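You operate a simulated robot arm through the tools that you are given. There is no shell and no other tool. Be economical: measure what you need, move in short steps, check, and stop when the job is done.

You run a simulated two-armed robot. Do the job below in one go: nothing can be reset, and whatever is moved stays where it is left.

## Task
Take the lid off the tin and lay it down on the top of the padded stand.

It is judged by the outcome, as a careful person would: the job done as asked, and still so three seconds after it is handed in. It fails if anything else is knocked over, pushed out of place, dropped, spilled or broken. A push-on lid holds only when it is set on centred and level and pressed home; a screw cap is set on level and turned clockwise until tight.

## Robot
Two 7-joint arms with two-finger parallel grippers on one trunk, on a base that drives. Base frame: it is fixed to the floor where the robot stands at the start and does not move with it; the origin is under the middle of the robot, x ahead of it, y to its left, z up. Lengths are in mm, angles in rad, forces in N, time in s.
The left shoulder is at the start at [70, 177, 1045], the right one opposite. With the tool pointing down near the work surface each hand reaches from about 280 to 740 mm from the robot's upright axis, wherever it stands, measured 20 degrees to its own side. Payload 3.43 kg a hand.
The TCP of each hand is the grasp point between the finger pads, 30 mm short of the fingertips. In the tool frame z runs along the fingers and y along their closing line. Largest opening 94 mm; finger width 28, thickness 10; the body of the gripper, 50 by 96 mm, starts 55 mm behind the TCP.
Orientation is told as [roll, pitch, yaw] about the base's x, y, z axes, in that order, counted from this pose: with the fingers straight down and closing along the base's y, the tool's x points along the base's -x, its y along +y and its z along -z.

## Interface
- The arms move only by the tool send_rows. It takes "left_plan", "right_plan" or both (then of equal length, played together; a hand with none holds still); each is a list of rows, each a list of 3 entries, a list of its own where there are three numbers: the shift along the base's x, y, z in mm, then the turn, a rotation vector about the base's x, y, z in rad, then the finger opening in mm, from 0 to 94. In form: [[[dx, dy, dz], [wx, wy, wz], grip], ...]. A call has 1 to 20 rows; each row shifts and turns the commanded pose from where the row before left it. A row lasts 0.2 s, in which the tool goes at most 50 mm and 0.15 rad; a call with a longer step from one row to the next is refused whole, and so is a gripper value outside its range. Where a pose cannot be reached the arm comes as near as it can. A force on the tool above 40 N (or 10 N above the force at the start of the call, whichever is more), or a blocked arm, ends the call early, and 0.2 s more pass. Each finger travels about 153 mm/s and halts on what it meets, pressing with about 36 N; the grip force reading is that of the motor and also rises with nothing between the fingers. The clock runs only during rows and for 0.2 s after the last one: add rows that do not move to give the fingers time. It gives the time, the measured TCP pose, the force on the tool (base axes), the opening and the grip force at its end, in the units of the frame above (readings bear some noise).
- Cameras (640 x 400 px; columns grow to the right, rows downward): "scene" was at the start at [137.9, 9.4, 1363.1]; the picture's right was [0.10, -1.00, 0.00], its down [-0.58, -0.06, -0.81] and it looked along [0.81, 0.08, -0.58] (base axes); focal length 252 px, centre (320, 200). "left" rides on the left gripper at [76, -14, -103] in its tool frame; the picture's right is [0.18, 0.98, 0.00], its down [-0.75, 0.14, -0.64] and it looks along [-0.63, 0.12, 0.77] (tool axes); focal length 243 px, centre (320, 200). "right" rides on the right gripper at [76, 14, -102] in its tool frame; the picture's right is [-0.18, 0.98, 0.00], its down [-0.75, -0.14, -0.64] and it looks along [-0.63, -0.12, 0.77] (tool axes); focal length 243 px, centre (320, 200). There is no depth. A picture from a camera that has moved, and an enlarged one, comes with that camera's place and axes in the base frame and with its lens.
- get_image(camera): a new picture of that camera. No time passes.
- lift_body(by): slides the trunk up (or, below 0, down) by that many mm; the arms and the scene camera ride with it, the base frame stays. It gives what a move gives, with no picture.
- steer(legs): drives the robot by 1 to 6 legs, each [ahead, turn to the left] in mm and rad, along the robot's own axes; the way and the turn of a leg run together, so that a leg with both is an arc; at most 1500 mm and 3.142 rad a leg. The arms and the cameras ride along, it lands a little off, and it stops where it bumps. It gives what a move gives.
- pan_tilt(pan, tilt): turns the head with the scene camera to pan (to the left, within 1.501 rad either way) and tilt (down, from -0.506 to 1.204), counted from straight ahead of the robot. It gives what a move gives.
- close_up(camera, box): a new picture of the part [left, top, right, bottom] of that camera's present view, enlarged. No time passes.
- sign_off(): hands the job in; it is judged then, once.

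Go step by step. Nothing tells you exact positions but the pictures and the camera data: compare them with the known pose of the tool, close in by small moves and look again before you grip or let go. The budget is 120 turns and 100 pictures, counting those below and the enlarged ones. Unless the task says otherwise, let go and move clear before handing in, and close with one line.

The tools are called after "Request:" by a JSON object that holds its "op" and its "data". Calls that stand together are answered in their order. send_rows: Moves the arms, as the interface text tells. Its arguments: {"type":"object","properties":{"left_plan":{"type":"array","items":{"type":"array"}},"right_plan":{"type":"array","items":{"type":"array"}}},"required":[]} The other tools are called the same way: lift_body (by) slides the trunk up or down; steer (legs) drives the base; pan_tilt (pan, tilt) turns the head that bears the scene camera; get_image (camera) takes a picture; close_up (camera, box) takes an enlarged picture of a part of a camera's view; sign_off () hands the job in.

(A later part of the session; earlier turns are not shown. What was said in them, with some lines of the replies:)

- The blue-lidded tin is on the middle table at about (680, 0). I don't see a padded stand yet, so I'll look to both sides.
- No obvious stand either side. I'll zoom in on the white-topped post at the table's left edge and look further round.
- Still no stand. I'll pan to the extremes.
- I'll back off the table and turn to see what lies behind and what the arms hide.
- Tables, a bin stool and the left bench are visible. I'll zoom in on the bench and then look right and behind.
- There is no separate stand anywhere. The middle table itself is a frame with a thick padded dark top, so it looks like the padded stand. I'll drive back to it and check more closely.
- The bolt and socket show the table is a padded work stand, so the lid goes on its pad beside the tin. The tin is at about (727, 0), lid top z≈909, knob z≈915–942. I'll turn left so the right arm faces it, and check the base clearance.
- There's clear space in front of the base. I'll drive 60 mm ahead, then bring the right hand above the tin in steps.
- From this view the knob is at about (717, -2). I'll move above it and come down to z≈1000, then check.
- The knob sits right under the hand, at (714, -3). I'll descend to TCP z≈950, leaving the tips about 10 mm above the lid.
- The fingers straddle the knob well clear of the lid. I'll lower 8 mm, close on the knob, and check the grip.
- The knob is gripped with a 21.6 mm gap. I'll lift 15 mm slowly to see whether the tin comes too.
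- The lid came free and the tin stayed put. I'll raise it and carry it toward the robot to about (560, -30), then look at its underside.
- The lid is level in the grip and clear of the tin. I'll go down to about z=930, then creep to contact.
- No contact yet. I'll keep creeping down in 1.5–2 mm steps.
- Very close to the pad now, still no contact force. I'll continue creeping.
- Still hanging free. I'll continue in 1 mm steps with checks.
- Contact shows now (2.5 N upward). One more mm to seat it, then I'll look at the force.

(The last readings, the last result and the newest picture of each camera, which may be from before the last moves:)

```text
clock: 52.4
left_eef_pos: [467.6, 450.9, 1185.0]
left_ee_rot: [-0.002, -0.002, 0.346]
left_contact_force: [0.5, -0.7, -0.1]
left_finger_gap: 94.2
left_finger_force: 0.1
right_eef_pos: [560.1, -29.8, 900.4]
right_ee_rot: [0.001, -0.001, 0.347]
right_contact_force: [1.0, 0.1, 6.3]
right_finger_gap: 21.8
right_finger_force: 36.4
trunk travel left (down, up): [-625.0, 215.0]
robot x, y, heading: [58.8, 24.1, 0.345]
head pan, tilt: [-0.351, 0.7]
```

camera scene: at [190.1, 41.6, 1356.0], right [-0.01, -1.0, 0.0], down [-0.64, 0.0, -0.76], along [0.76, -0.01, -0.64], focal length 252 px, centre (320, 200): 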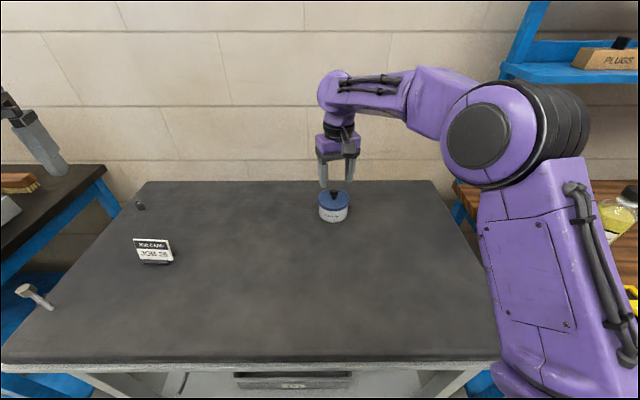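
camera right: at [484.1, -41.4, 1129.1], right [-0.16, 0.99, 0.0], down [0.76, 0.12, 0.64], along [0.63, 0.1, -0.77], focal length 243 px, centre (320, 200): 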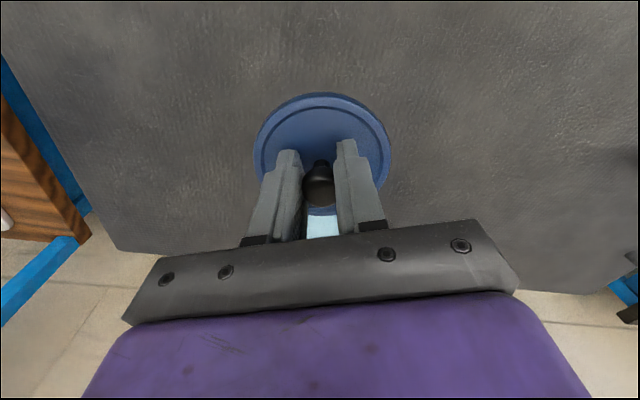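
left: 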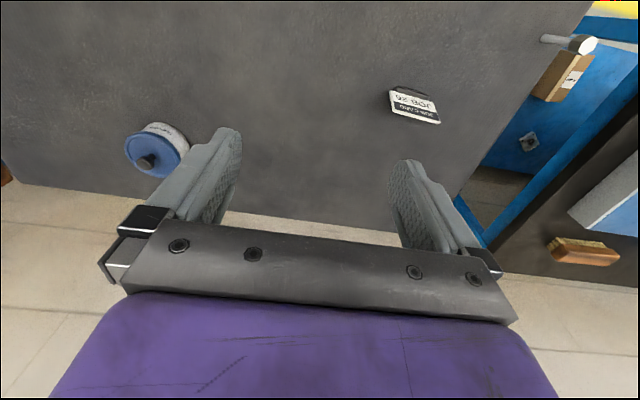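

The lid is resting on the pad (6.3 N). I'll open the fingers gently, then lift straight up.

Request:
{"op": "send_rows", "data": {"right_plan": [[[0, 0, 0], [0, 0, 0], 24], [[0, 0, 0], [0, 0, 0], 35], [[0, 0, 0], [0, 0, 0], 50], [[0, 0, 0], [0, 0, 0], 50], [[0, 0, 15], [0, 0, 0], 50], [[0, 0, 30], [0, 0, 0], 50], [[0, 0, 40], [0, 0, 0], 50], [[0, 0, 45], [0, 0, 0], 50], [[-30, -20, 20], [0, 0, 0], 50], [[-40, -20, 10], [0, 0, 0], 50], [[-40, -20, 0], [0, 0, 0], 50], [[0, 0, 0], [0, 0, 0], 50]]}}

Request:
{"op": "get_image", "data": {"camera": "scene"}}

Request:
{"op": "get_image", "data": {"camera": "right"}}

```text
clock: 55.0
left_eef_pos: [468.9, 451.7, 1184.2]
left_ee_rot: [-0.001, 0.001, 0.344]
left_contact_force: [-0.1, 0.5, 0.7]
left_finger_gap: 93.9
left_finger_force: 0.0
right_eef_pos: [449.1, -86.4, 1059.8]
right_ee_rot: [0.0, -0.002, 0.348]
right_contact_force: [0.0, 0.2, 0.6]
right_finger_gap: 50.1
right_finger_force: 0.0
trunk travel left (down, up): [-625.0, 215.0]
robot x, y, heading: [57.6, 28.8, 0.345]
head pan, tilt: [-0.351, 0.7]
```

```text
65 pictures are left
camera scene: at [190.5, 42.5, 1356.0], right [-0.01, -1.0, 0.0], down [-0.64, 0.0, -0.76], along [0.76, -0.01, -0.64], focal length 252 px, centre (320, 200)
```

scene: 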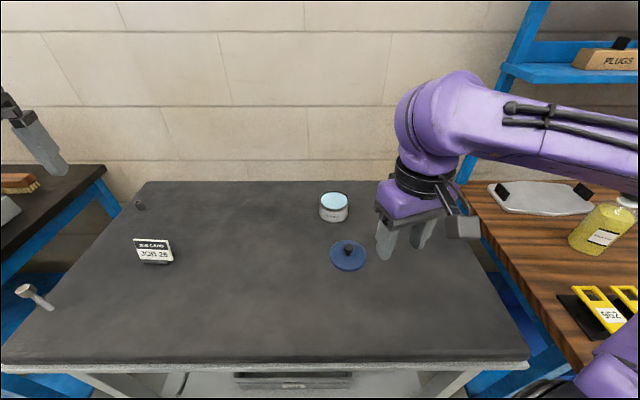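

```text
64 pictures are left
camera right: at [373.3, -100.9, 1162.5], right [-0.16, 0.99, 0.0], down [0.76, 0.12, 0.64], along [0.63, 0.1, -0.77], focal length 243 px, centre (320, 200)
```

right: 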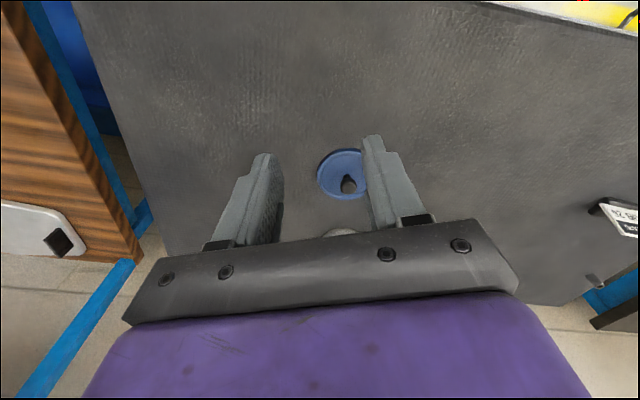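

The lid lies flat on the padded top, the tin is upright and undisturbed, and the hand is clear. I'm handing in.

Request:
{"op": "sign_off", "data": {}}

```text
The job is handed in.
```

The lid is off the tin and lying flat on the padded top of the work stand; I took that to be the table the tin stands on, since I saw no other padded stand in the room.
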